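You operate a simulated robot arm through the tools that you are given. There is no shell and no other tool. Be economical: measure what you need, move in short steps, check, and stop when the job is done.

Carry out the task below with a simulated robot arm. There is one attempt and no reset: what you move stays moved.

TASK
Get the strainer ready to open: shut inlet and outlet, vent it, drain it, then free both white latches.
Fine: wait till the level tube is empty; the lid stays on.

It is judged by the outcome, as a careful person would: the job done as asked, and still so three seconds after it is handed in. It fails if anything else is knocked over, pushed out of place, dropped, spilled or broken. A push-on lid holds only when it is set on centred and level and pressed home; a screw cap is set on level and turned clockwise until tight.

THE ROBOT
A 6-joint arm with a two-finger parallel gripper on a trunk, on a base that drives. Base frame: it is fixed to the floor where the robot stands at the start and does not move with it; the origin is under the middle of the robot, x ahead of it, y to its left, z up. Units: cm, degrees, N and s.
With the tool pointing down near the work surface it reaches from about 36 to 88 cm from the robot's upright axis, wherever it stands. Its first joint turns from -115.0 to 115.0 degrees. Places, roughly: hose flush lever [10, -120, 60]; left green latch [110, 50, 90]; left white latch [50, -30, 90]; level tube [40, -40, 70]; pot gauge [70, -80, 130]; right green latch [100, 40, 90]; right white latch [40, -60, 90]; strainer drain lever [40, -30, 50]; strainer inlet lever [60, -10, 80]; strainer outlet lever [30, -80, 80]; strainer vent lever [30, -50, 80]; tank drain lever [-10, -150, 20]; tank water lever [0, -140, 40]; teal lever [20, -120, 90]. Payload 3.43 kg.
The TCP is the grasp point between the finger pads, 3.4 cm short of the fingertips. In the tool frame z runs along the fingers and y along their closing line. Largest opening 12.8 cm; finger width 2.4, thickness 1.2; the body of the gripper, 4.8 by 13 cm, starts 9.6 cm behind the TCP.
Orientation is that of the tool frame in the base frame, as a unit quaternion [w, x, y, z]. With the fingers straight down and closing along the base's y, the tool's x points along the base's -x, its y along +y and its z along -z.

THE INTERFACE
- The arm moves only by the tool servo_tool. Its argument "series" is a list of rows, each an object of numbers (a shift or turn left out is 0, a gripper value left out holds the last): "ax", "ay", "az": the turn, a rotation vector about the tool's x, y, z in degrees; "dx", "dy", "dz": the shift along the tool's x, y, z in cm; "hand": the finger opening in cm, from 0 to 12.8. In form: [{"ax": .., "ay": .., "az": .., "dx": .., "dy": .., "dz": .., "hand": ..}, ...]. A call has 1 to 8 rows; each row is the pose to reach, as a shift and turn from the pose commanded when the call began, along the tool's axes at that moment. Rows are played at 5 a second. More than 5 cm and 8.6 degrees between two rows, or a gripper value outside its range, and nothing of the call is played. A pose out of reach is approached as far as the arm can. The call stops where the force on the tool passes 90 N (or 10 N more than at its start, if that is more) or the arm is blocked; 0.2 s more then pass. The fingers move at their own pace (about 10.8 cm/s each) and stop on an object; they squeeze with about 25 N. The grip force told is the motor's: it shows also when the fingers shut on nothing. Time passes only in rows, and 0.2 s behind the last, so rows that repeat a pose let the fingers close. The reply holds the time, the measured pose of the TCP, the force on the tool along the base axes, the opening and the grip force, in the units named above and with some noise, with the torque about the TCP (base axes, N m) and any sound that the robot's microphone picked up.
- Cameras (640 x 400 px; columns grow to the right, rows downward): "scene" is now at [-0.71, 12.22, 138.05]; the picture's right is [-0.71, -0.70, 0.00], its down [-0.38, 0.39, -0.84] and it looks along [0.59, -0.60, -0.55] (base axes); focal length 290 px, centre (320, 200). "wrist" rides on the gripper at [7.6, -1.1, -16] in the tool frame; the picture's right is [0.15, 0.99, 0.00], its down [-0.88, 0.13, -0.46] and it looks along [-0.45, 0.07, 0.89] (tool axes); focal length 234 px, centre (320, 200). There is no depth. A picture from a camera that has moved, and an enlarged one, comes with that camera's place and axes in the base frame and with its lens. The place of the scene camera against the robot may be out by one fixed shift of up to 1.8 cm in any direction.
- capture(camera): a new picture of that camera. The clock stands still meanwhile.
- lift_body(by): slides the trunk up (or, below 0, down) by that many cm; the arm and the scene camera ride with it, the base frame stays. It gives what a move gives, with no picture.
- steer(legs): drives the robot by 1 to 6 legs, each [ahead, turn to the left] in cm and degrees, along the robot's own axes; the way and the turn of a leg run together, so that a leg with both is an arc; at most 150 cm and 180 degrees a leg. The arm and the cameras ride along, it lands a little off, and it stops where it bumps. It gives what a move gives.
- pan_tilt(pan, tilt): turns the head with the scene camera to pan (to the left, within 103 degrees either way) and tilt (down, from -29 to 69), counted from straight ahead of the robot. It gives what a move gives.
- inspect(camera, box): a new picture of the part [left, top, right, bottom] of that camera's present view, enlarged. The clock stands still meanwhile.
- hand_in(): hands the job in; it is judged then, once.

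Work in short steps. Places have to be worked out from the pictures, the camera data and where the tool is seen: move nearer, look again, correct. Check each grasp and each placing, and mend what went wrong. You have 120 turns and 98 pictures in all, those below and enlarged ones among them. Open the gripper and draw the arm clear of the work before you hand the job in, unless the task says otherwise; then end with one line.

The tools are called as a command line: name --argument value ..., lists and objects as JSON in quotes. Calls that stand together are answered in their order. servo_tool: Moves the arm, as the interface text tells. Its arguments: {"type":"object","properties":{"series":{"type":"array","items":{"type":"object","properties":{"ax":{"type":"number"},"ay":{"type":"number"},"az":{"type":"number"},"dx":{"type":"number"},"dy":{"type":"number"},"dz":{"type":"number"},"hand":{"type":"number"}}}}},"required":["series"]} The other tools are called the same way: lift_body (by) slides the trunk up or down; steer (legs) drives the base; pan_tilt (pan, tilt) turns the head that bears the scene camera; capture (camera) takes a picture; inspect (camera, box) takes an enlarged picture of a part of a camera's view; hand_in () hands the job in.

At the start:

```text
clock: 0.0
eef_pos: [41.26, -24.56, 120.09]
tcp_rot: [0.0, 0.0, 1.0, 0.001]
contact_force: [1.0, 0.3, -0.5]
wrist_torque: [-0.01, 0.0, 0.02]
opening: 12.82
finger_force: 0.1
trunk travel left (down, up): [-65.0, 14.0]
robot x, y, heading: [0.25, -0.05, 0.2]
head pan, tilt: [-45.4, 33.2]
```

scene: 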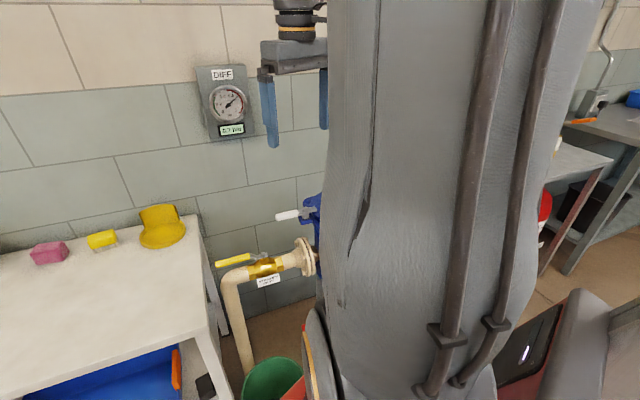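
wrist: 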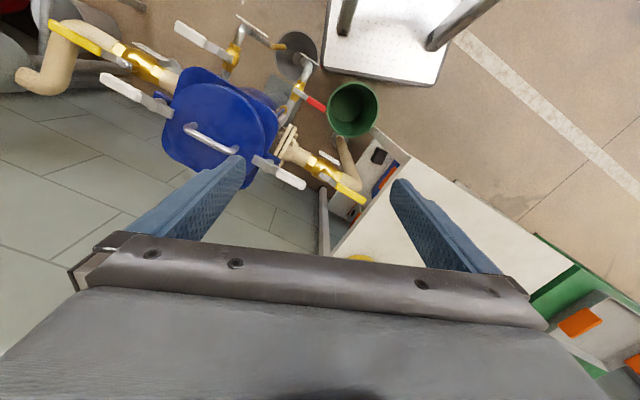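

The wrist view shows the blue strainer below the gripper. I'll enlarge it to make out the valves and latches.

inspect --camera "wrist" --box '[0, 0, 240, 200]'

inspect --camera "wrist" --box '[160, 0, 400, 210]'

inspect --camera "scene" --box '[190, 150, 350, 400]'

```text
2.00 times, centred on (120, 100) of wrist
camera zoom: at [33.66, -25.5, 136.15], right [-0.15, 0.99, 0.0], down [0.88, 0.13, 0.46], along [0.45, 0.07, -0.89], focal length 468 px, centre (720, 400)
```

zoom: 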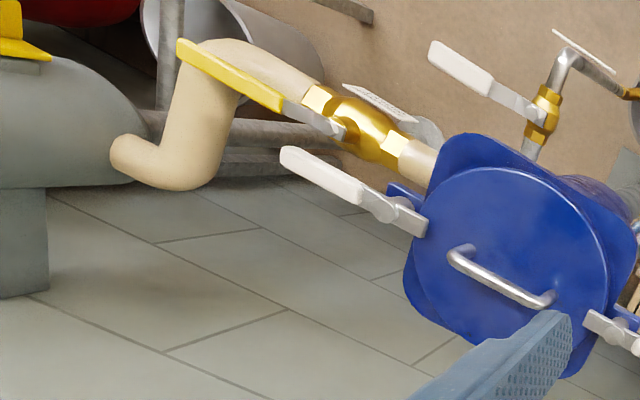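

```text
1.90 times, centred on (280, 105) of wrist
camera zoom: at [33.66, -25.5, 136.15], right [-0.15, 0.99, 0.0], down [0.88, 0.13, 0.46], along [0.45, 0.07, -0.89], focal length 446 px, centre (396, 381)
```

zoom: 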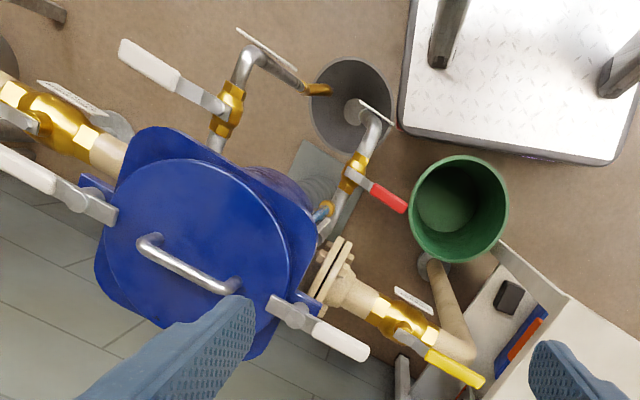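

```text
1.60 times, centred on (270, 275) of scene
camera zoom: at [-0.71, 12.22, 138.05], right [-0.71, -0.7, 0.0], down [-0.38, 0.39, -0.84], along [0.59, -0.6, -0.55], focal length 464 px, centre (400, 80)
```

zoom: 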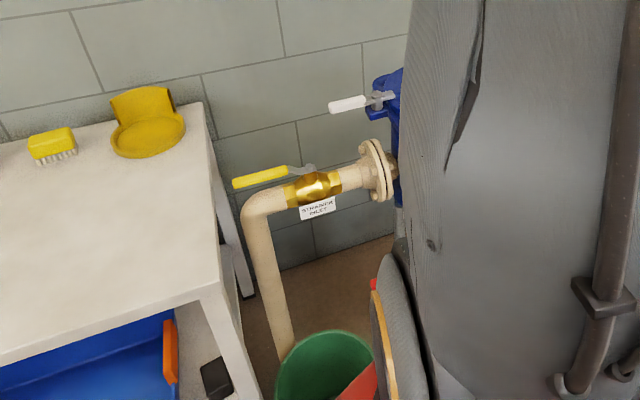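

Both yellow levers lie along the pipe, so they are open. The vent and drain levers lie across theirs, so they are closed. I'll tilt the tool so the wrist camera can see the strainer's front side.

servo_tool --series '[{"ay": -8, "dx": 2}, {"ay": -16, "dx": 4}, {"ay": -24, "dx": 6}, {"ay": -32, "dx": 8}, {"ay": -32, "dx": 8}]'

capture --camera "wrist"

```text
clock: 1.2
eef_pos: [34.26, -25.64, 119.42]
tcp_rot: [0.276, 0.001, 0.961, 0.001]
contact_force: [-0.2, -0.5, -0.1]
wrist_torque: [-0.03, 0.0, -0.01]
opening: 12.8
finger_force: 0.1
out of reach, approached as far as the arm can: row 4, 5
trunk travel left (down, up): [-65.0, 14.0]
robot x, y, heading: [-0.19, -0.2, 0.1]
head pan, tilt: [-45.4, 33.2]
```

```text
92 pictures are left
camera wrist: at [19.26, -26.77, 129.05], right [-0.12, 0.99, -0.07], down [0.51, 0.13, 0.85], along [0.85, 0.07, -0.52], focal length 234 px, centre (320, 200)
```

wrist: 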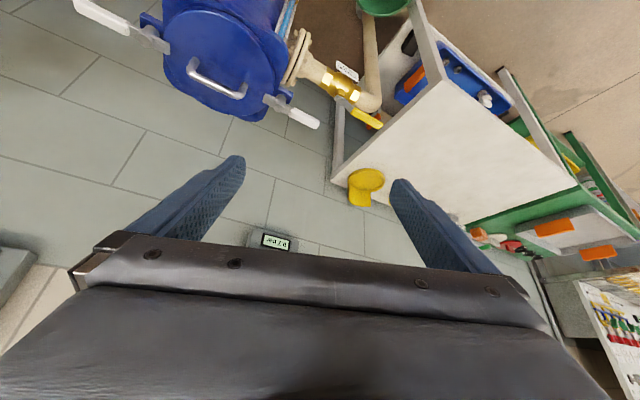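

The image is upside down: its down is base up. I'll yaw to face the strainer and lower the trunk a bit for a frontal view.

servo_tool --series '[{"ax": 4, "az": 6.5}, {"ax": 8, "az": 13}, {"ax": 12, "az": 19.5}, {"ax": 16, "az": 26}, {"ax": 20, "az": 32}]'

lift_body --by -15

capture --camera "wrist"

```text
clock: 2.4
eef_pos: [37.04, -28.28, 118.17]
tcp_rot: [0.26, 0.311, 0.91, -0.09]
contact_force: [0.4, -0.9, -0.3]
wrist_torque: [-0.01, 0.01, 0.03]
opening: 12.8
finger_force: 0.0
out of reach, approached as far as the arm can: row 1, 2, 3, 4, 5
trunk travel left (down, up): [-65.0, 14.0]
robot x, y, heading: [0.36, -0.41, -0.1]
head pan, tilt: [-45.4, 33.2]
```

```text
clock: 4.2
eef_pos: [40.95, -28.51, 103.16]
tcp_rot: [0.26, 0.311, 0.91, -0.089]
contact_force: [-0.2, 1.1, 0.2]
wrist_torque: [0.0, -0.01, -0.01]
opening: 12.8
finger_force: 0.0
trunk travel left (down, up): [-50.0, 29.0]
robot x, y, heading: [-0.02, 0.4, 0.0]
head pan, tilt: [-45.4, 33.2]
```

```text
91 pictures are left
camera wrist: at [28.51, -20.16, 112.73], right [0.51, 0.86, -0.08], down [0.48, -0.21, 0.85], along [0.72, -0.47, -0.52], focal length 234 px, centre (320, 200)
```

wrist: 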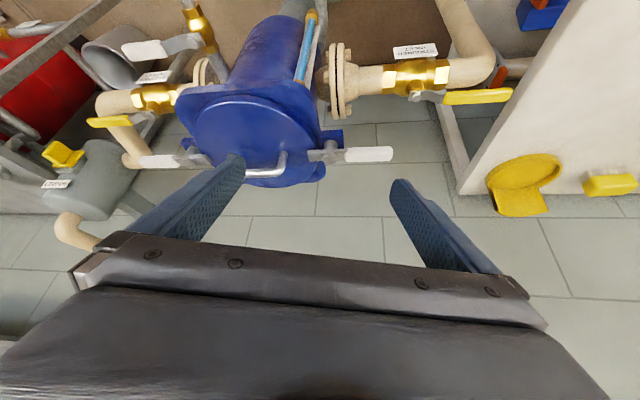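

Good view. I'll enlarge its parts.

inspect --camera "wrist" --box '[280, 0, 520, 180]'

inspect --camera "wrist" --box '[60, 0, 300, 180]'

```text
2.22 times, centred on (400, 90) of wrist
camera zoom: at [28.51, -20.16, 112.73], right [0.51, 0.86, -0.08], down [0.48, -0.21, 0.85], along [0.72, -0.47, -0.52], focal length 520 px, centre (142, 444)
```

zoom: 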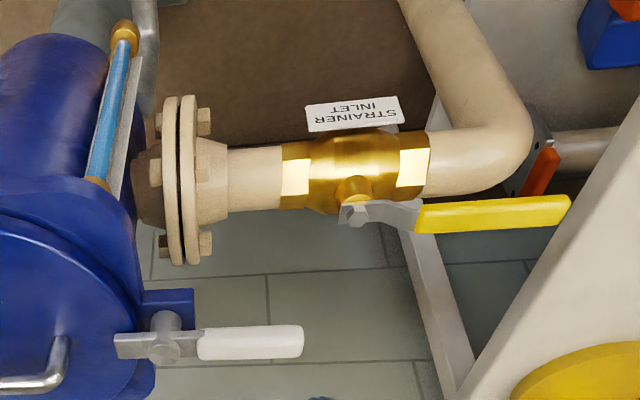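

```text
2.22 times, centred on (180, 90) of wrist
camera zoom: at [28.51, -20.16, 112.73], right [0.51, 0.86, -0.08], down [0.48, -0.21, 0.85], along [0.72, -0.47, -0.52], focal length 520 px, centre (631, 444)
```

zoom: 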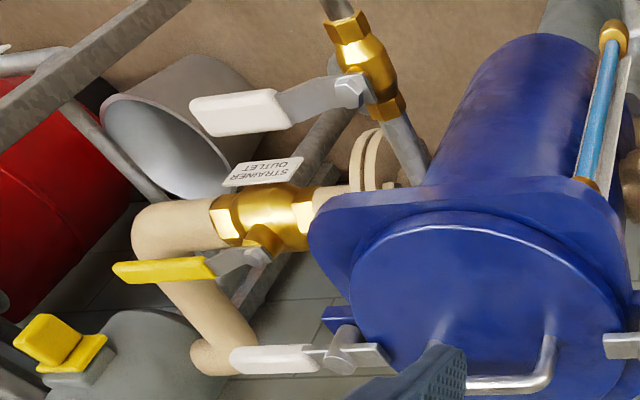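

Estimated positions: inlet pivot (57.5, -21, 75) with its tip at (61, -8, 78); vent pivot (32, -44, 81); left latch pivot (51, -34, 89). I'll close the fingers into a peg, set the tool upright and hover on the robot side of the inlet lever.

servo_tool --series '[{"ay": 6.4, "dx": 0.5, "dy": 4.2, "dz": 0.9, "hand": 0}, {"ay": 12.8, "dx": 1, "dy": 8.4, "dz": 1.7}, {"ay": 19.2, "dx": 1.5, "dy": 12.6, "dz": 2.6}, {"ay": 25.6, "dx": 2, "dy": 16.8, "dz": 3.5}, {"ay": 31.9, "dx": 2.5, "dy": 21, "dz": 4.3}, {"ay": 31.9, "dx": 2.5, "dy": 21, "dz": 4.3}]'

capture --camera "wrist"

capture --camera "scene"

```text
clock: 5.5
eef_pos: [53.89, -11.71, 98.11]
tcp_rot: [-0.001, 0.324, 0.946, 0.0]
contact_force: [-0.3, 0.0, 0.0]
wrist_torque: [-0.03, 0.01, -0.01]
opening: 0.02
finger_force: 25.2
trunk travel left (down, up): [-50.0, 29.0]
robot x, y, heading: [0.22, 0.08, -0.0]
head pan, tilt: [-45.4, 33.2]
```

```text
88 pictures are left
camera wrist: at [47.18, -7.96, 114.1], right [0.49, 0.87, 0.0], down [0.78, -0.44, 0.46], along [0.4, -0.22, -0.89], focal length 234 px, centre (320, 200)
```

wrist: 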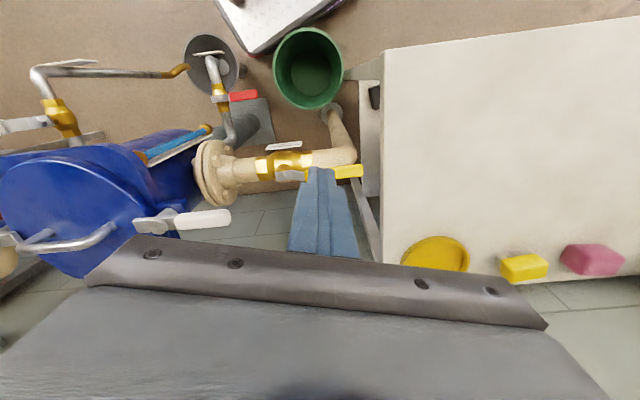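

```text
87 pictures are left
camera scene: at [3.45, 12.22, 123.05], right [-0.71, -0.7, 0.0], down [-0.38, 0.39, -0.84], along [0.59, -0.6, -0.55], focal length 290 px, centre (320, 200)
```

scene: 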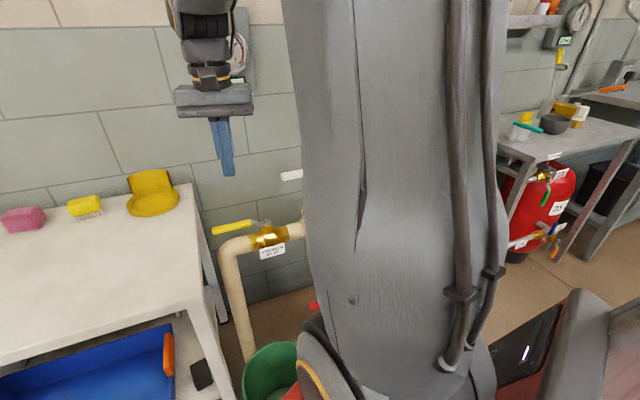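

The peg hovers on the robot side of the inlet handle. I'll descend to handle height, with the tips at about z 75.7.

servo_tool --series '[{"dz": 5}, {"dz": 10}, {"dz": 14.5}, {"dz": 19}, {"dz": 19}]'

inspect --camera "wrist" --box '[200, 60, 440, 260]'

inspect --camera "scene" --box '[160, 120, 320, 320]'

```text
clock: 6.8
eef_pos: [53.88, -11.69, 79.19]
tcp_rot: [0.001, 0.323, 0.946, 0.0]
contact_force: [-0.2, 0.2, 0.3]
wrist_torque: [0.01, -0.04, 0.01]
opening: 0.02
finger_force: 24.8
trunk travel left (down, up): [-50.0, 29.0]
robot x, y, heading: [-0.14, 0.0, -0.2]
head pan, tilt: [-45.4, 33.2]
```

```text
2.00 times, centred on (320, 160) of wrist
camera zoom: at [47.19, -7.89, 95.17], right [0.49, 0.87, 0.0], down [0.78, -0.44, 0.46], along [0.4, -0.22, -0.89], focal length 468 px, centre (320, 280)
```

zoom: 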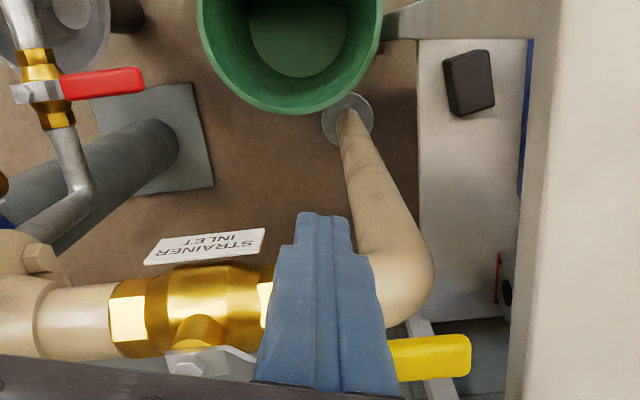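

```text
2.00 times, centred on (240, 220) of scene
camera zoom: at [3.45, 12.23, 123.05], right [-0.71, -0.7, 0.0], down [-0.38, 0.39, -0.84], along [0.59, -0.6, -0.55], focal length 580 px, centre (480, 160)
```

zoom: 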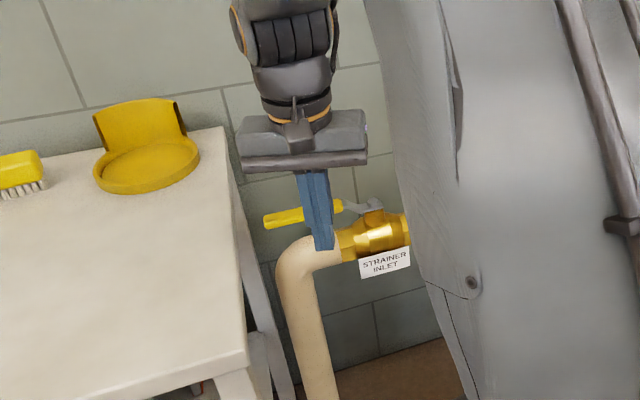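

The peg stands beside the handle at the right height. I'll push toward the wall (clockwise) a few cm and watch the force.

servo_tool --series '[{"dx": -1.4, "dy": 0.6}, {"dx": -2.3, "dy": 1.0}, {"dx": -3.2, "dy": 1.4}, {"dx": -4.1, "dy": 1.8}, {"dx": -5, "dy": 2.2}]'

inspect --camera "wrist" --box '[200, 60, 440, 260]'

```text
clock: 8.0
eef_pos: [58.24, -12.89, 79.25]
tcp_rot: [-0.01, 0.324, 0.946, 0.0]
contact_force: [-72.1, 17.8, 34.6]
wrist_torque: [0.34, 0.88, 0.23]
opening: 0.01
finger_force: 25.1
trunk travel left (down, up): [-50.0, 29.0]
robot x, y, heading: [-0.18, 0.02, -0.2]
head pan, tilt: [-45.4, 33.2]
```

```text
2.00 times, centred on (320, 160) of wrist
camera zoom: at [51.83, -9.22, 95.31], right [0.49, 0.87, 0.0], down [0.78, -0.44, 0.44], along [0.38, -0.22, -0.9], focal length 468 px, centre (320, 280)
```

zoom: 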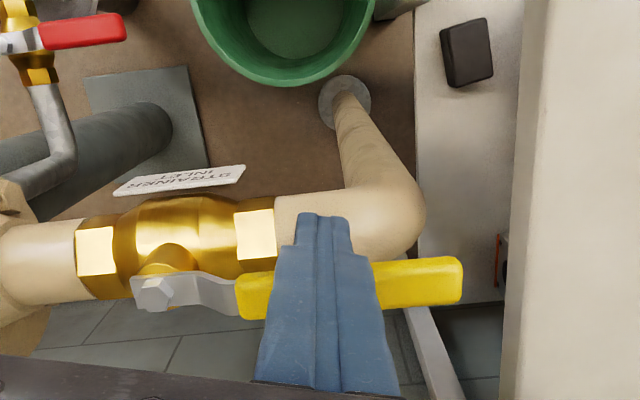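

Pushing toward the wall is blocked at about 72 N, so the lever is against its stop and should close toward the robot. I'll lift, go to the wall side and come down there.

servo_tool --series '[{"dx": 2, "dy": -1}, {"dx": 2, "dy": -1, "dz": -5}, {"dx": 0, "dy": 0, "dz": -8}, {"dx": -2.5, "dy": 2.2, "dz": -8}, {"dx": -4.9, "dy": 4.3, "dz": -8}, {"dx": -4.9, "dy": 4.3, "dz": -4}, {"dx": -4.9, "dy": 4.3, "dz": -0.3}]'

inspect --camera "wrist" --box '[160, 60, 400, 260]'

```text
clock: 9.6
eef_pos: [65.94, -12.78, 79.41]
tcp_rot: [0.001, 0.324, 0.946, 0.0]
contact_force: [-0.5, 0.6, -0.1]
wrist_torque: [0.04, -0.02, -0.03]
opening: 0.0
finger_force: 25.0
trunk travel left (down, up): [-50.0, 29.0]
robot x, y, heading: [0.0, -0.1, 0.1]
head pan, tilt: [-45.4, 33.2]
```

```text
2.00 times, centred on (280, 160) of wrist
camera zoom: at [59.08, -9.08, 95.45], right [0.49, 0.87, 0.0], down [0.78, -0.44, 0.46], along [0.4, -0.22, -0.89], focal length 468 px, centre (400, 280)
```

zoom: 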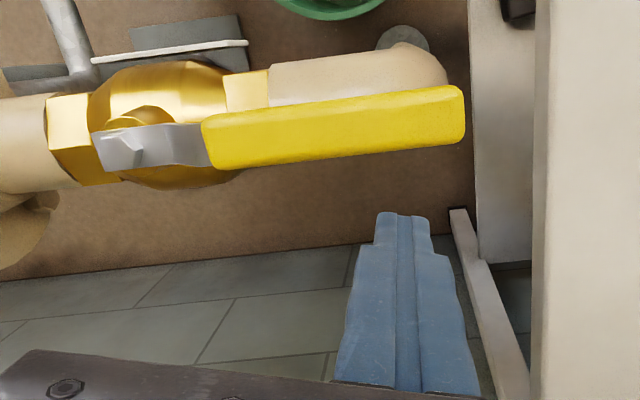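

I'm now on the wall side. I'll push toward the robot (counterclockwise).

servo_tool --series '[{"dx": 2, "dy": -0.9}, {"dx": 3.2, "dy": -1.4}, {"dx": 4.4, "dy": -1.9}, {"dx": 5.6, "dy": -2.4}, {"dx": 6.8, "dy": -2.9}]'

inspect --camera "wrist" --box '[160, 60, 400, 260]'

```text
clock: 10.8
eef_pos: [58.86, -11.05, 79.51]
tcp_rot: [-0.001, 0.323, 0.947, 0.001]
contact_force: [0.0, -0.4, 0.6]
wrist_torque: [-0.02, 0.0, 0.02]
opening: 0.02
finger_force: 24.7
trunk travel left (down, up): [-50.0, 29.0]
robot x, y, heading: [-0.28, 0.0, 0.2]
head pan, tilt: [-45.4, 33.2]
```

```text
2.00 times, centred on (280, 160) of wrist
camera zoom: at [51.94, -7.13, 95.5], right [0.49, 0.87, 0.0], down [0.78, -0.44, 0.46], along [0.4, -0.22, -0.89], focal length 468 px, centre (400, 280)
```

zoom: 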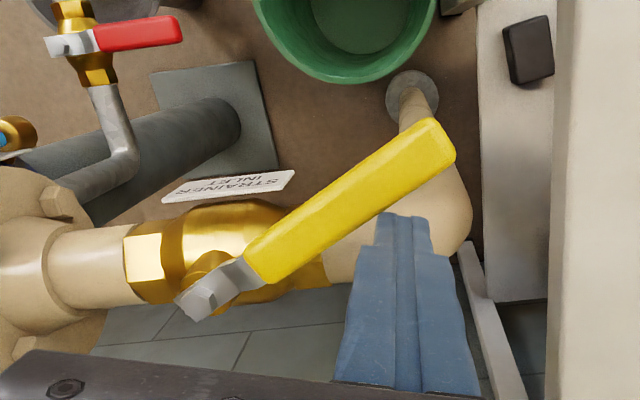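

The lever moves freely that way. I'll carry on around the arc to about 90°.

servo_tool --series '[{"dx": 1.82, "dy": -1.41}, {"dx": 3.34, "dy": -3.35}, {"dx": 4.41, "dy": -5.57}, {"dx": 4.79, "dy": -8.02}, {"dx": 4.7, "dy": -9.6}, {"dx": 4.44, "dy": -10.9}]'

capture --camera "wrist"

```text
clock: 12.2
eef_pos: [49.35, -15.47, 79.56]
tcp_rot: [0.002, 0.319, 0.948, 0.003]
contact_force: [20.1, 44.3, -3.7]
wrist_torque: [0.98, -0.39, 0.46]
opening: 0.0
finger_force: 24.9
trunk travel left (down, up): [-50.0, 29.0]
robot x, y, heading: [0.03, 0.29, 0.7]
head pan, tilt: [-45.4, 33.2]
stopped in row 6: the force on the tool passed its limit at 101 N (the readings are from after the stop); the commanded pose is now the measured one
```

```text
81 pictures are left
camera wrist: at [42.41, -11.93, 95.43], right [0.48, 0.88, 0.01], down [0.78, -0.43, 0.46], along [0.4, -0.21, -0.89], focal length 234 px, centre (320, 200)
```

wrist: 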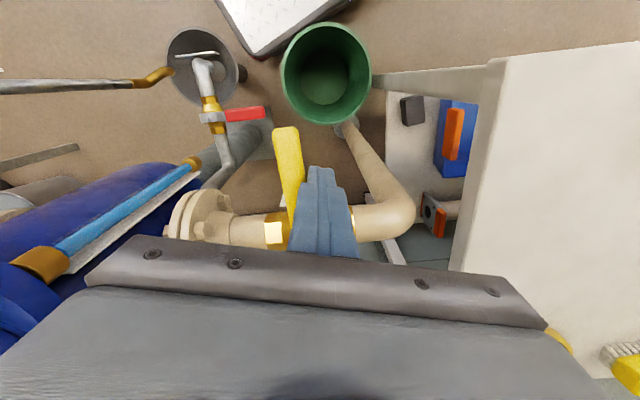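

The inlet is at its closed stop, across the pipe. I'll back off, raise the tool above the lid and yaw on the way to the outlet.

servo_tool --series '[{"dx": 0.8, "dy": 1.9}, {"dx": 0.8, "dy": 1.9, "dz": -5}, {"dx": 0.8, "dy": 1.9, "dz": -10}, {"dx": 0.8, "dy": 1.9, "dz": -15, "az": 8}, {"dx": 0.8, "dy": 1.9, "dz": -20, "az": 16}, {"dx": 0.8, "dy": 1.9, "dz": -25, "az": 24}, {"dx": 0.8, "dy": 1.9, "dz": -28, "az": 32}]'

capture --camera "wrist"

```text
clock: 13.8
eef_pos: [49.22, -14.33, 107.54]
tcp_rot: [0.0, 0.57, 0.822, 0.004]
contact_force: [0.1, 0.2, 0.4]
wrist_torque: [-0.01, 0.0, 0.0]
opening: 0.01
finger_force: 24.9
trunk travel left (down, up): [-50.0, 29.0]
robot x, y, heading: [0.27, -0.42, 0.5]
head pan, tilt: [-45.4, 33.2]
```

```text
80 pictures are left
camera wrist: at [45.44, -7.47, 123.6], right [0.87, 0.48, 0.01], down [0.43, -0.78, 0.45], along [0.23, -0.39, -0.89], focal length 234 px, centre (320, 200)
```

wrist: 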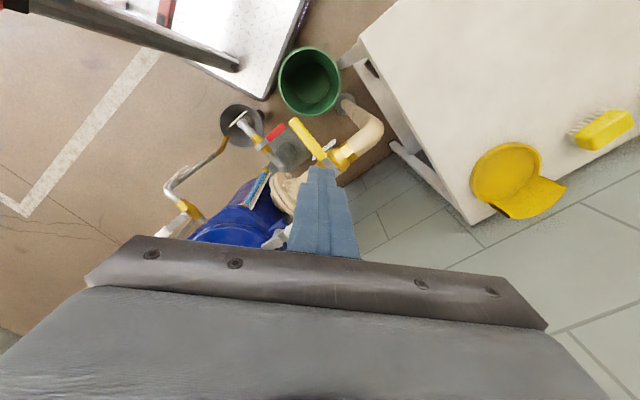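

Next I'll travel above the lid toward the robot side of the outlet lever, yawing on the way.

servo_tool --series '[{"dx": -3.79, "dy": -3.13, "az": 5}, {"dx": -7.58, "dy": -6.26, "az": 10}, {"dx": -11.37, "dy": -9.39, "az": 15}, {"dx": -15.16, "dy": -12.52, "az": 20}, {"dx": -18.95, "dy": -15.65, "az": 25}, {"dx": -22.74, "dy": -18.78, "az": 30}, {"dx": -26.53, "dy": -21.91, "az": 35}, {"dx": -30.3, "dy": -25.1, "az": 40}]'

capture --camera "wrist"

```text
clock: 15.6
eef_pos: [36.38, -51.16, 107.08]
tcp_rot: [-0.001, 0.816, 0.579, 0.003]
contact_force: [0.6, 0.1, 0.2]
wrist_torque: [-0.04, 0.01, 0.02]
opening: 0.01
finger_force: 24.4
trunk travel left (down, up): [-50.0, 29.0]
robot x, y, heading: [-0.05, 0.24, 0.5]
head pan, tilt: [-45.4, 33.2]
```

```text
79 pictures are left
camera wrist: at [37.78, -43.57, 123.22], right [0.98, -0.19, 0.0], down [-0.17, -0.88, 0.45], along [-0.08, -0.44, -0.89], focal length 234 px, centre (320, 200)
```

wrist: 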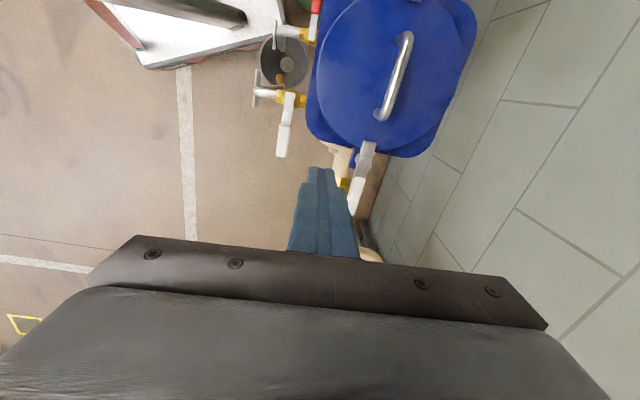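

Next I'll move on along the tool's -x to the outlet hover point.

servo_tool --series '[{"dx": -4.9}, {"dx": -9.7}, {"dx": -14.5}, {"dx": -19.3}, {"dx": -24.2}, {"dx": -24.2, "dz": 4}]'

capture --camera "wrist"

```text
clock: 17.0
eef_pos: [28.53, -74.29, 102.84]
tcp_rot: [-0.002, 0.815, 0.579, 0.004]
contact_force: [-0.1, -0.7, -1.5]
wrist_torque: [0.02, 0.01, 0.02]
opening: 0.01
finger_force: 25.4
trunk travel left (down, up): [-50.0, 29.0]
robot x, y, heading: [0.1, 0.06, 0.9]
head pan, tilt: [-45.4, 33.2]
```

```text
78 pictures are left
camera wrist: at [29.83, -66.79, 118.94], right [0.98, -0.19, 0.0], down [-0.17, -0.88, 0.45], along [-0.08, -0.44, -0.89], focal length 234 px, centre (320, 200)
```

wrist: 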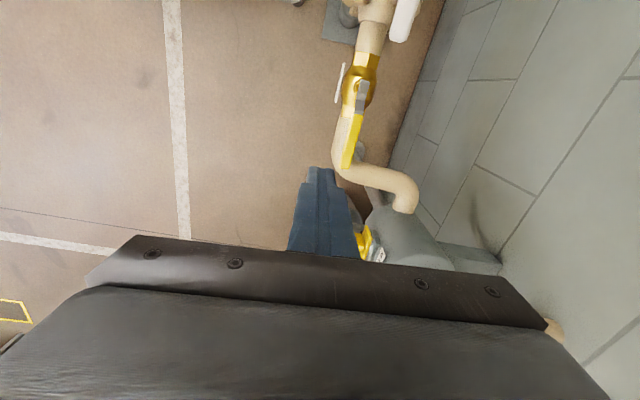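

The lever pivot reads as (36.7, -68.5) and the tip as (32, -81), which agrees with my estimate. I'll descend on the robot side.

servo_tool --series '[{"dz": 5}, {"dz": 10}, {"dz": 15}, {"dz": 20}, {"dz": 23.6}, {"dz": 23.6}]'

capture --camera "wrist"

```text
clock: 18.4
eef_pos: [28.72, -74.02, 79.64]
tcp_rot: [-0.001, 0.816, 0.579, 0.004]
contact_force: [0.3, -0.4, 0.3]
wrist_torque: [-0.01, -0.02, 0.03]
opening: 0.0
finger_force: 24.9
trunk travel left (down, up): [-50.0, 29.0]
robot x, y, heading: [0.22, 0.13, 0.5]
head pan, tilt: [-45.4, 33.2]
```

```text
77 pictures are left
camera wrist: at [30.09, -66.51, 95.63], right [0.98, -0.19, 0.0], down [-0.17, -0.88, 0.45], along [-0.08, -0.44, -0.89], focal length 234 px, centre (320, 200)
```

wrist: 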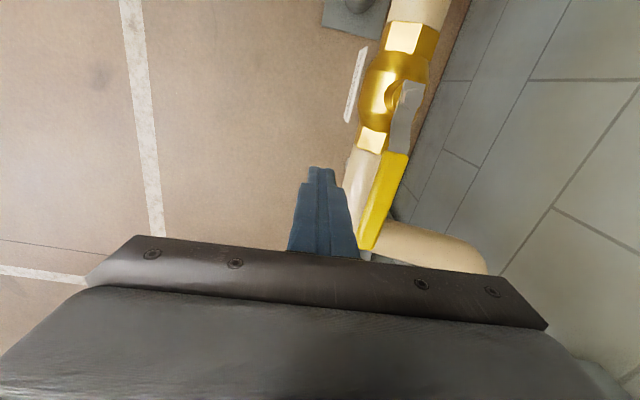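

I'll push toward the wall (+tool y) a few cm, watching the force.

servo_tool --series '[{"dy": 1.2}, {"dy": 2.2}, {"dy": 3.2}, {"dy": 4.2}, {"dy": 5}]'

capture --camera "wrist"

```text
clock: 19.6
eef_pos: [32.4, -75.53, 79.52]
tcp_rot: [-0.007, 0.818, 0.576, 0.004]
contact_force: [-62.1, 45.0, 11.0]
wrist_torque: [0.82, 1.31, -0.61]
opening: 0.0
finger_force: 24.8
trunk travel left (down, up): [-50.0, 29.0]
robot x, y, heading: [-0.02, -0.36, 0.3]
head pan, tilt: [-45.4, 33.2]
```

```text
76 pictures are left
camera wrist: at [33.93, -68.06, 95.64], right [0.98, -0.2, -0.01], down [-0.17, -0.88, 0.44], along [-0.09, -0.43, -0.9], focal length 234 px, centre (320, 200)
```

wrist: 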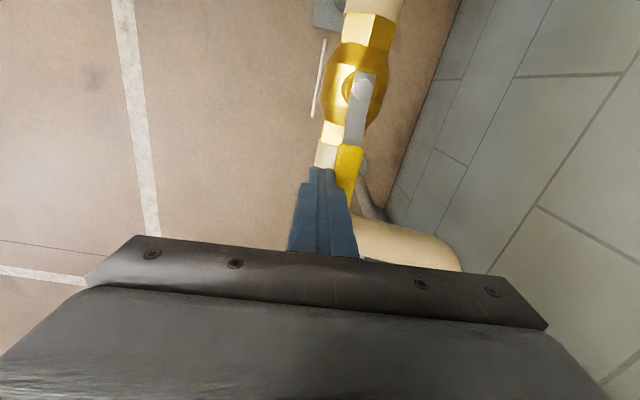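

It's blocked, so the outlet also closes toward the robot. I'll lift over to the wall side.

servo_tool --series '[{"dy": -2}, {"dy": -2, "dz": -5}, {"dy": 0, "dz": -8}, {"dx": 0.4, "dy": 2.5, "dz": -8}, {"dx": 0.8, "dy": 4.5, "dz": -8}, {"dx": 0.8, "dy": 4.5, "dz": -8}]'

capture --camera "wrist"

```text
clock: 21.0
eef_pos: [38.02, -76.52, 87.53]
tcp_rot: [-0.001, 0.816, 0.578, 0.004]
contact_force: [0.1, 0.6, 1.0]
wrist_torque: [0.01, 0.02, -0.01]
opening: 0.0
finger_force: 24.7
trunk travel left (down, up): [-50.0, 29.0]
robot x, y, heading: [0.11, -0.09, 0.5]
head pan, tilt: [-45.4, 33.2]
```

```text
75 pictures are left
camera wrist: at [39.26, -68.95, 103.57], right [0.98, -0.19, 0.0], down [-0.17, -0.88, 0.45], along [-0.08, -0.44, -0.89], focal length 234 px, centre (320, 200)
```

wrist: 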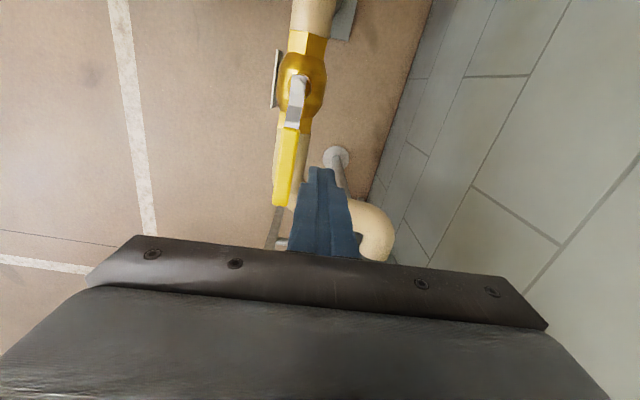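

The peg is clear on the wall side. I'll descend and start pushing toward the robot.

servo_tool --series '[{"dz": 4}, {"dz": 8}, {"dz": 8, "dy": -1.5}, {"dz": 8, "dy": -3}, {"dz": 8, "dy": -4.5}, {"dz": 8, "dy": -6}]'

capture --camera "wrist"

```text
clock: 22.4
eef_pos: [32.33, -74.64, 79.38]
tcp_rot: [0.0, 0.816, 0.578, 0.004]
contact_force: [0.3, -0.9, 0.6]
wrist_torque: [-0.01, -0.04, 0.0]
opening: 0.01
finger_force: 25.0
trunk travel left (down, up): [-50.0, 29.0]
robot x, y, heading: [-0.03, 0.29, 0.9]
head pan, tilt: [-45.4, 33.2]
```

```text
74 pictures are left
camera wrist: at [33.6, -66.99, 95.51], right [0.98, -0.19, 0.0], down [-0.17, -0.88, 0.45], along [-0.08, -0.44, -0.89], focal length 234 px, centre (320, 200)
```

wrist: 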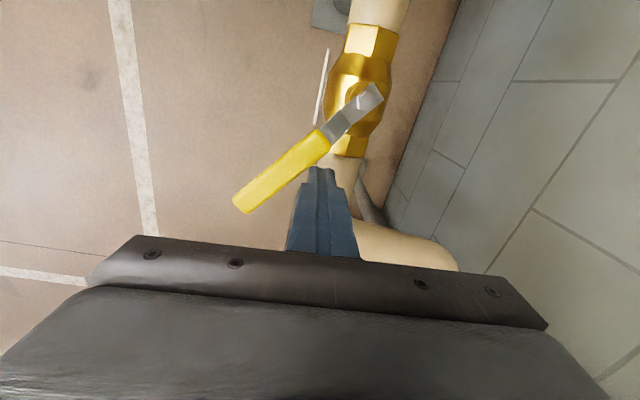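

The outlet lever moves toward the robot. I'll follow the arc to the stop.

servo_tool --series '[{"dx": 0.06, "dy": -1.93}, {"dx": 1.05, "dy": -3.34}, {"dx": 2.33, "dy": -4.53}, {"dx": 3.74, "dy": -5.34}, {"dx": 4.93, "dy": -5.87}, {"dx": 6.0, "dy": -6.14}]'

capture --camera "wrist"

```text
clock: 23.8
eef_pos: [28.23, -67.83, 79.54]
tcp_rot: [0.006, 0.817, 0.577, 0.001]
contact_force: [-15.1, -53.3, 5.6]
wrist_torque: [-1.45, -0.36, -0.19]
opening: 0.0
finger_force: 24.7
trunk travel left (down, up): [-50.0, 29.0]
robot x, y, heading: [-0.31, 0.35, 0.3]
head pan, tilt: [-45.4, 33.2]
```

```text
73 pictures are left
camera wrist: at [29.51, -59.99, 95.59], right [0.98, -0.19, 0.01], down [-0.17, -0.87, 0.46], along [-0.08, -0.45, -0.89], focal length 234 px, centre (320, 200)
```

wrist: 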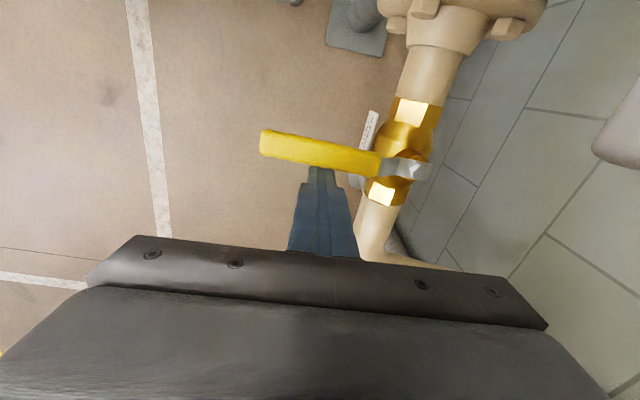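

The outlet is at its closed stop. I'll back off, rise and move to view the vent lever.

servo_tool --series '[{"dx": -2}, {"dx": -2, "dz": -5}, {"dx": -2, "dz": -10}, {"dx": -2, "dz": -15}, {"dx": -2, "dz": -20}, {"dx": 3, "dz": -20}, {"dx": 8, "dz": -20}, {"dx": 13, "dz": -20}]'

servo_tool --series '[{"dx": 4, "dy": -1}, {"dx": 8, "dy": -3}, {"dx": 8, "dy": -5}]'

capture --camera "wrist"

```text
clock: 25.6
eef_pos: [32.75, -54.71, 99.55]
tcp_rot: [-0.001, 0.816, 0.578, 0.003]
contact_force: [-0.4, -0.9, -0.9]
wrist_torque: [0.06, -0.01, 0.0]
opening: 0.0
finger_force: 24.8
trunk travel left (down, up): [-50.0, 29.0]
robot x, y, heading: [0.14, 0.07, 0.9]
head pan, tilt: [-45.4, 33.2]
```

```text
clock: 26.4
eef_pos: [30.85, -45.44, 99.62]
tcp_rot: [-0.001, 0.816, 0.579, 0.004]
contact_force: [0.0, -0.2, -0.9]
wrist_torque: [0.03, 0.03, -0.01]
opening: 0.0
finger_force: 24.6
trunk travel left (down, up): [-50.0, 29.0]
robot x, y, heading: [0.26, 0.13, 0.5]
head pan, tilt: [-45.4, 33.2]
```

```text
72 pictures are left
camera wrist: at [32.14, -38.05, 115.59], right [0.98, -0.19, 0.0], down [-0.17, -0.88, 0.45], along [-0.08, -0.44, -0.89], focal length 234 px, centre (320, 200)
```

wrist: 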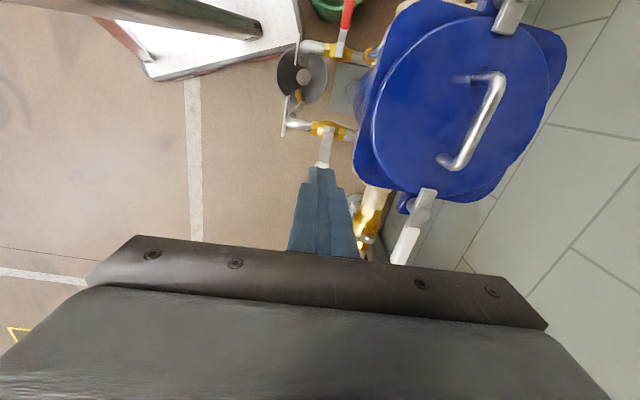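

The vent pivot reads (31.7, -44) and its handle runs to (28.7, -53.5). Outward is the only way it can open, so I'll hover the peg between handle and strainer and descend.

servo_tool --series '[{"dx": -3.4, "dy": 2.1}, {"dx": -6.87, "dy": 4.27}, {"dx": -6.87, "dy": 4.27, "dz": 5}, {"dx": -6.87, "dy": 4.27, "dz": 9}, {"dx": -6.87, "dy": 4.27, "dz": 12}, {"dx": -6.87, "dy": 4.27, "dz": 12}]'

capture --camera "wrist"

```text
clock: 27.8
eef_pos: [32.5, -53.2, 87.58]
tcp_rot: [-0.001, 0.816, 0.579, 0.004]
contact_force: [0.2, -0.3, 0.2]
wrist_torque: [-0.03, -0.01, -0.02]
opening: 0.0
finger_force: 25.2
trunk travel left (down, up): [-50.0, 29.0]
robot x, y, heading: [0.04, 0.05, 0.5]
head pan, tilt: [-45.4, 33.2]
```

```text
71 pictures are left
camera wrist: at [33.87, -45.71, 103.61], right [0.98, -0.19, 0.0], down [-0.17, -0.88, 0.45], along [-0.08, -0.44, -0.89], focal length 234 px, centre (320, 200)
```

wrist: 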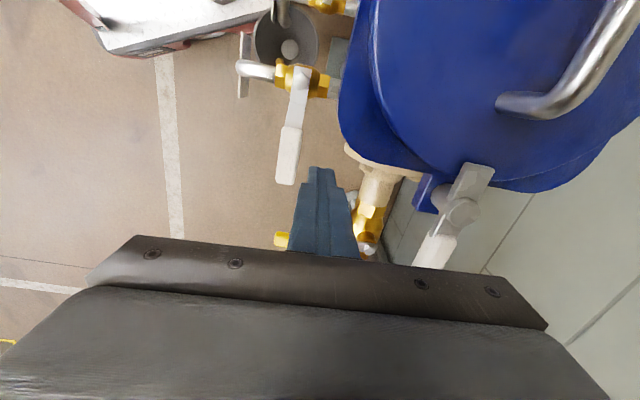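

The peg is just right of the handle, near its end. I'll shift 2 cm toward the pivot, descend and push outward (-tool y).

servo_tool --series '[{"dx": 2}, {"dx": 2, "dz": 4.2}, {"dx": 2, "dz": 4.2, "dy": -1.2}, {"dx": 2, "dz": 4.2, "dy": -2.4}, {"dx": 2, "dz": 4.2, "dy": -3.6}, {"dx": 2, "dz": 4.2, "dy": -4.8}]'

capture --camera "wrist"

```text
clock: 29.2
eef_pos: [28.73, -49.71, 83.4]
tcp_rot: [0.001, 0.816, 0.578, 0.004]
contact_force: [1.2, -0.9, 0.9]
wrist_torque: [0.0, -0.01, -0.03]
opening: 0.01
finger_force: 25.2
trunk travel left (down, up): [-50.0, 29.0]
robot x, y, heading: [-0.06, -0.22, 0.5]
head pan, tilt: [-45.4, 33.2]
```

```text
70 pictures are left
camera wrist: at [30.06, -42.17, 99.48], right [0.98, -0.19, 0.0], down [-0.17, -0.88, 0.45], along [-0.08, -0.44, -0.89], focal length 234 px, centre (320, 200)
```

wrist: 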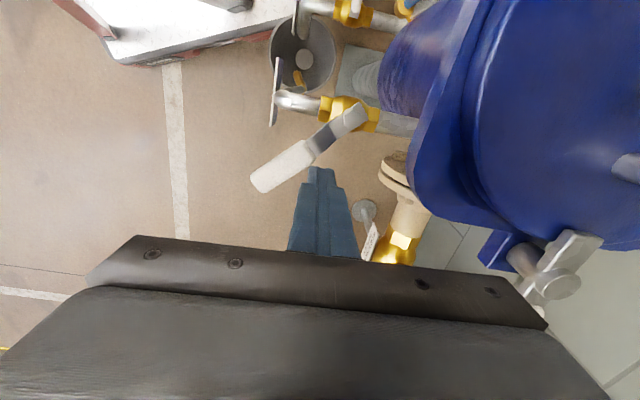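

The vent lever is swinging outward. I'll continue the arc to the stop.

servo_tool --series '[{"dx": 0.46, "dy": -1.57}, {"dx": 1.39, "dy": -2.85}, {"dx": 2.46, "dy": -3.87}, {"dx": 3.44, "dy": -4.42}, {"dx": 4.43, "dy": -4.77}]'

capture --camera "wrist"

```text
clock: 30.4
eef_pos: [25.58, -44.89, 83.49]
tcp_rot: [0.007, 0.816, 0.578, 0.002]
contact_force: [-14.0, -64.4, -12.1]
wrist_torque: [-1.96, 0.17, -0.26]
opening: 0.02
finger_force: 25.3
trunk travel left (down, up): [-50.0, 29.0]
robot x, y, heading: [-0.18, -0.31, 0.2]
head pan, tilt: [-45.4, 33.2]
```

```text
69 pictures are left
camera wrist: at [26.82, -37.16, 99.45], right [0.98, -0.19, 0.01], down [-0.17, -0.87, 0.46], along [-0.08, -0.46, -0.89], focal length 234 px, centre (320, 200)
```

wrist: 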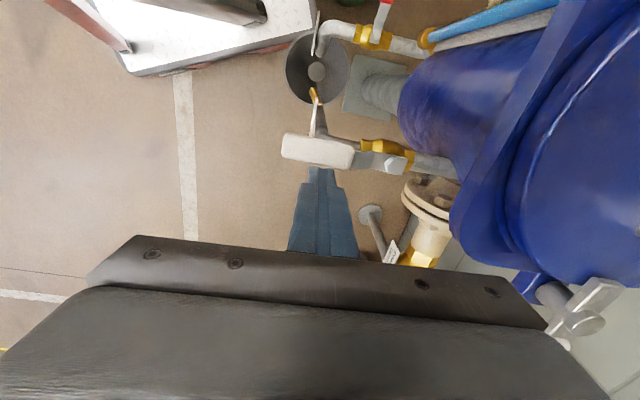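

The vent is open at its stop; the drain is next, with its pivot at about (37.5, -34.3, 45). Working low beside the inlet pipe needs room, so I'll lift the arm clear and back the base up a little.

servo_tool --series '[{"dx": -2}, {"dx": -2, "dz": -5}, {"dx": -2, "dz": -10}, {"dx": -2, "dz": -15}, {"dx": -2, "dz": -20}]'

steer --legs '[[-14, 0]]'

capture --camera "wrist"

capture --camera "scene"

```text
clock: 31.6
eef_pos: [24.9, -45.78, 103.53]
tcp_rot: [-0.002, 0.816, 0.579, 0.003]
contact_force: [0.5, 0.3, -0.5]
wrist_torque: [0.02, 0.03, -0.02]
opening: 0.0
finger_force: 24.7
trunk travel left (down, up): [-50.0, 29.0]
robot x, y, heading: [0.09, -0.06, 0.8]
head pan, tilt: [-45.4, 33.2]
```

```text
clock: 32.9
eef_pos: [11.05, -46.01, 103.59]
tcp_rot: [-0.001, 0.816, 0.579, 0.004]
contact_force: [-0.6, 0.2, 0.9]
wrist_torque: [0.01, -0.02, -0.04]
opening: 0.0
finger_force: 25.2
trunk travel left (down, up): [-50.0, 29.0]
robot x, y, heading: [-13.92, -0.16, 0.7]
head pan, tilt: [-45.4, 33.2]
```

```text
68 pictures are left
camera wrist: at [12.38, -38.43, 119.65], right [0.98, -0.19, 0.0], down [-0.17, -0.88, 0.45], along [-0.08, -0.44, -0.89], focal length 234 px, centre (320, 200)
```

wrist: 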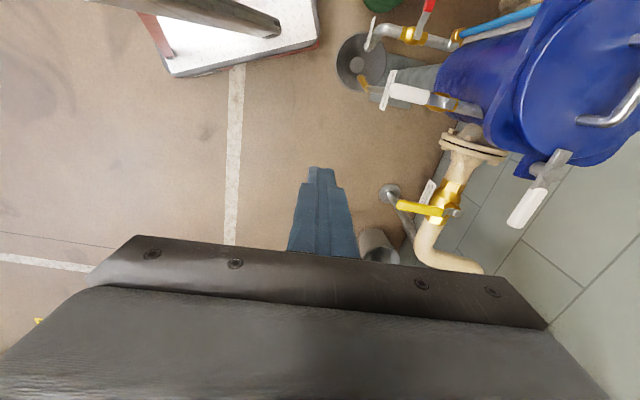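

```text
67 pictures are left
camera scene: at [-10.64, 12.1, 123.05], right [-0.7, -0.71, 0.0], down [-0.39, 0.39, -0.84], along [0.59, -0.59, -0.55], focal length 290 px, centre (320, 200)
```

scene: 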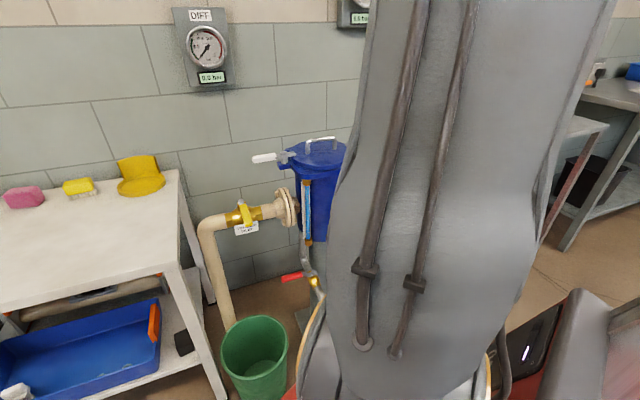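

The gauge reads 0.0 bar and the drain's red handle is in view. I'll move above it with x_tool toward the robot; trunk descent and tilt come after.

servo_tool --series '[{"dx": 3.2, "dy": 3.15, "az": -8}, {"dx": 6.4, "dy": 6.3, "az": -16}, {"dx": 9.6, "dy": 9.45, "az": -24}, {"dx": 12.85, "dy": 12.6, "az": -32}, {"dx": 16, "dy": 15.75, "az": -40}, {"dx": 19.3, "dy": 18.9, "az": -48}, {"dx": 22.5, "dy": 22, "az": -56}, {"dx": 25.7, "dy": 25.2, "az": -64}]'

servo_tool --series '[{"az": -7.5}, {"az": -15}]'

servo_tool --series '[{"ay": -8}, {"ay": -16}, {"ay": -25}]'

capture --camera "wrist"

```text
clock: 34.7
eef_pos: [43.26, -29.7, 103.76]
tcp_rot: [0.001, 0.383, 0.924, 0.004]
contact_force: [-0.8, 0.4, -0.2]
wrist_torque: [0.04, -0.06, -0.01]
opening: 0.02
finger_force: 25.7
trunk travel left (down, up): [-50.0, 29.0]
robot x, y, heading: [-13.81, 0.34, 0.6]
head pan, tilt: [-45.4, 33.2]
```

```text
clock: 35.3
eef_pos: [43.35, -29.82, 103.8]
tcp_rot: [0.002, 0.26, 0.966, 0.004]
contact_force: [-0.3, -0.1, 0.0]
wrist_torque: [-0.02, -0.01, 0.01]
opening: 0.0
finger_force: 25.0
trunk travel left (down, up): [-50.0, 29.0]
robot x, y, heading: [-14.08, -0.39, 0.9]
head pan, tilt: [-45.4, 33.2]
```

```text
refused: row 3 steps farther than a row can; nothing moved
```

```text
66 pictures are left
camera wrist: at [36.01, -27.0, 119.77], right [0.37, 0.93, 0.01], down [0.82, -0.33, 0.46], along [0.43, -0.16, -0.89], focal length 234 px, centre (320, 200)
```

wrist: 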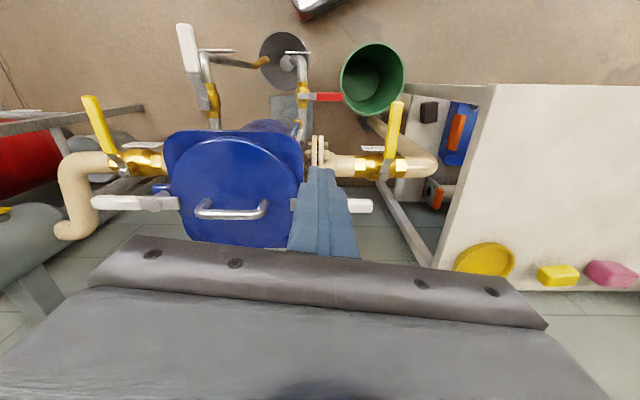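

The overview confirms inlet and outlet crosswise and the vent in line. Now I'll tilt 24° and lower the trunk part of the way.

servo_tool --series '[{"ay": -8}, {"ay": -16}, {"ay": -24}, {"ay": -24}]'

lift_body --by -14

capture --camera "wrist"

capture --camera "scene"

```text
clock: 36.3
eef_pos: [43.33, -29.9, 103.86]
tcp_rot: [0.203, 0.256, 0.944, -0.052]
contact_force: [-0.8, -0.9, -0.4]
wrist_torque: [0.0, 0.01, 0.03]
opening: 0.01
finger_force: 25.2
trunk travel left (down, up): [-50.0, 29.0]
robot x, y, heading: [-14.38, -0.35, 0.5]
head pan, tilt: [-45.4, 33.2]
```

```text
clock: 38.0
eef_pos: [43.31, -29.99, 89.93]
tcp_rot: [0.203, 0.255, 0.944, -0.051]
contact_force: [-0.1, -0.5, 0.4]
wrist_torque: [0.01, -0.03, 0.02]
opening: 0.0
finger_force: 24.8
trunk travel left (down, up): [-36.0, 43.0]
robot x, y, heading: [-14.07, -0.07, 0.8]
head pan, tilt: [-45.4, 33.2]
```

```text
65 pictures are left
camera wrist: at [31.05, -24.15, 101.36], right [0.38, 0.92, -0.05], down [0.6, -0.2, 0.78], along [0.71, -0.33, -0.63], focal length 234 px, centre (320, 200)
```

wrist: 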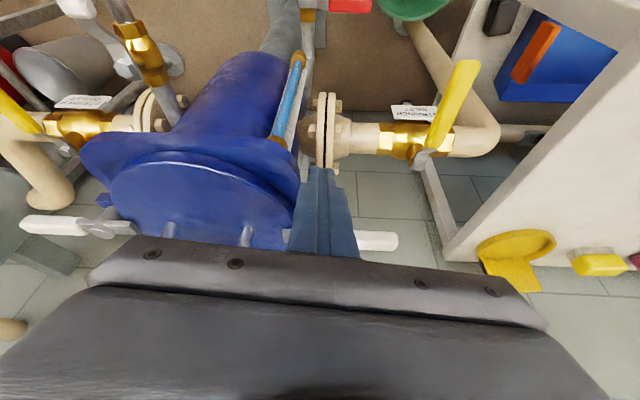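

```text
64 pictures are left
camera scene: at [-6.74, 12.15, 109.05], right [-0.7, -0.71, 0.0], down [-0.39, 0.39, -0.84], along [0.59, -0.59, -0.55], focal length 290 px, centre (320, 200)
```

scene: 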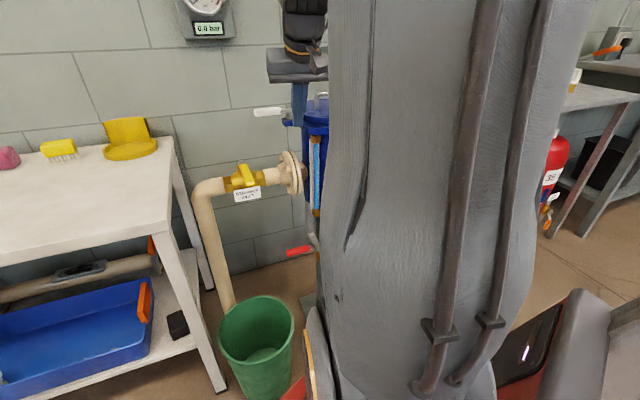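

The finger would pass close to the inlet flange's front edge. I'll step 4 cm toward the robot first, then lower the trunk further.

servo_tool --series '[{"dx": 3.6, "dy": -0.6, "dz": -1.6}, {"dx": 3.6, "dy": -0.6, "dz": -1.6}]'

lift_body --by -28

capture --camera "wrist"

capture --camera "scene"

```text
clock: 38.6
eef_pos: [39.73, -28.4, 89.78]
tcp_rot: [0.202, 0.256, 0.944, -0.052]
contact_force: [-0.4, 0.1, 0.0]
wrist_torque: [-0.01, 0.0, 0.0]
opening: 0.03
finger_force: 25.7
trunk travel left (down, up): [-36.0, 43.0]
robot x, y, heading: [-13.93, -0.19, 0.7]
head pan, tilt: [-45.4, 33.2]
```

```text
clock: 41.4
eef_pos: [39.72, -28.56, 61.77]
tcp_rot: [0.202, 0.255, 0.944, -0.051]
contact_force: [0.6, 0.1, 0.8]
wrist_torque: [-0.01, 0.02, 0.05]
opening: 0.0
finger_force: 24.9
trunk travel left (down, up): [-8.0, 71.0]
robot x, y, heading: [-14.11, -0.04, 0.6]
head pan, tilt: [-45.4, 33.2]
```

```text
63 pictures are left
camera wrist: at [27.34, -22.69, 73.35], right [0.38, 0.92, -0.05], down [0.6, -0.2, 0.78], along [0.71, -0.33, -0.63], focal length 234 px, centre (320, 200)
```

wrist: 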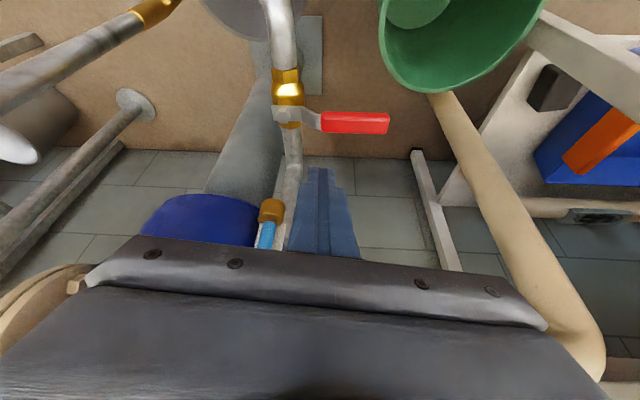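

```text
62 pictures are left
camera scene: at [1.05, 12.25, 81.05], right [-0.7, -0.71, 0.0], down [-0.39, 0.39, -0.84], along [0.59, -0.59, -0.55], focal length 290 px, centre (320, 200)
```

scene: 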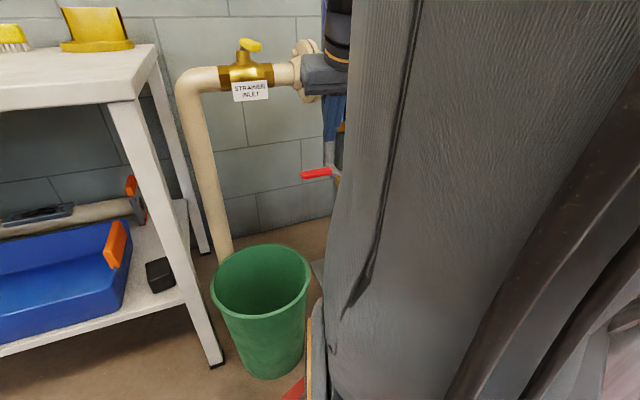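

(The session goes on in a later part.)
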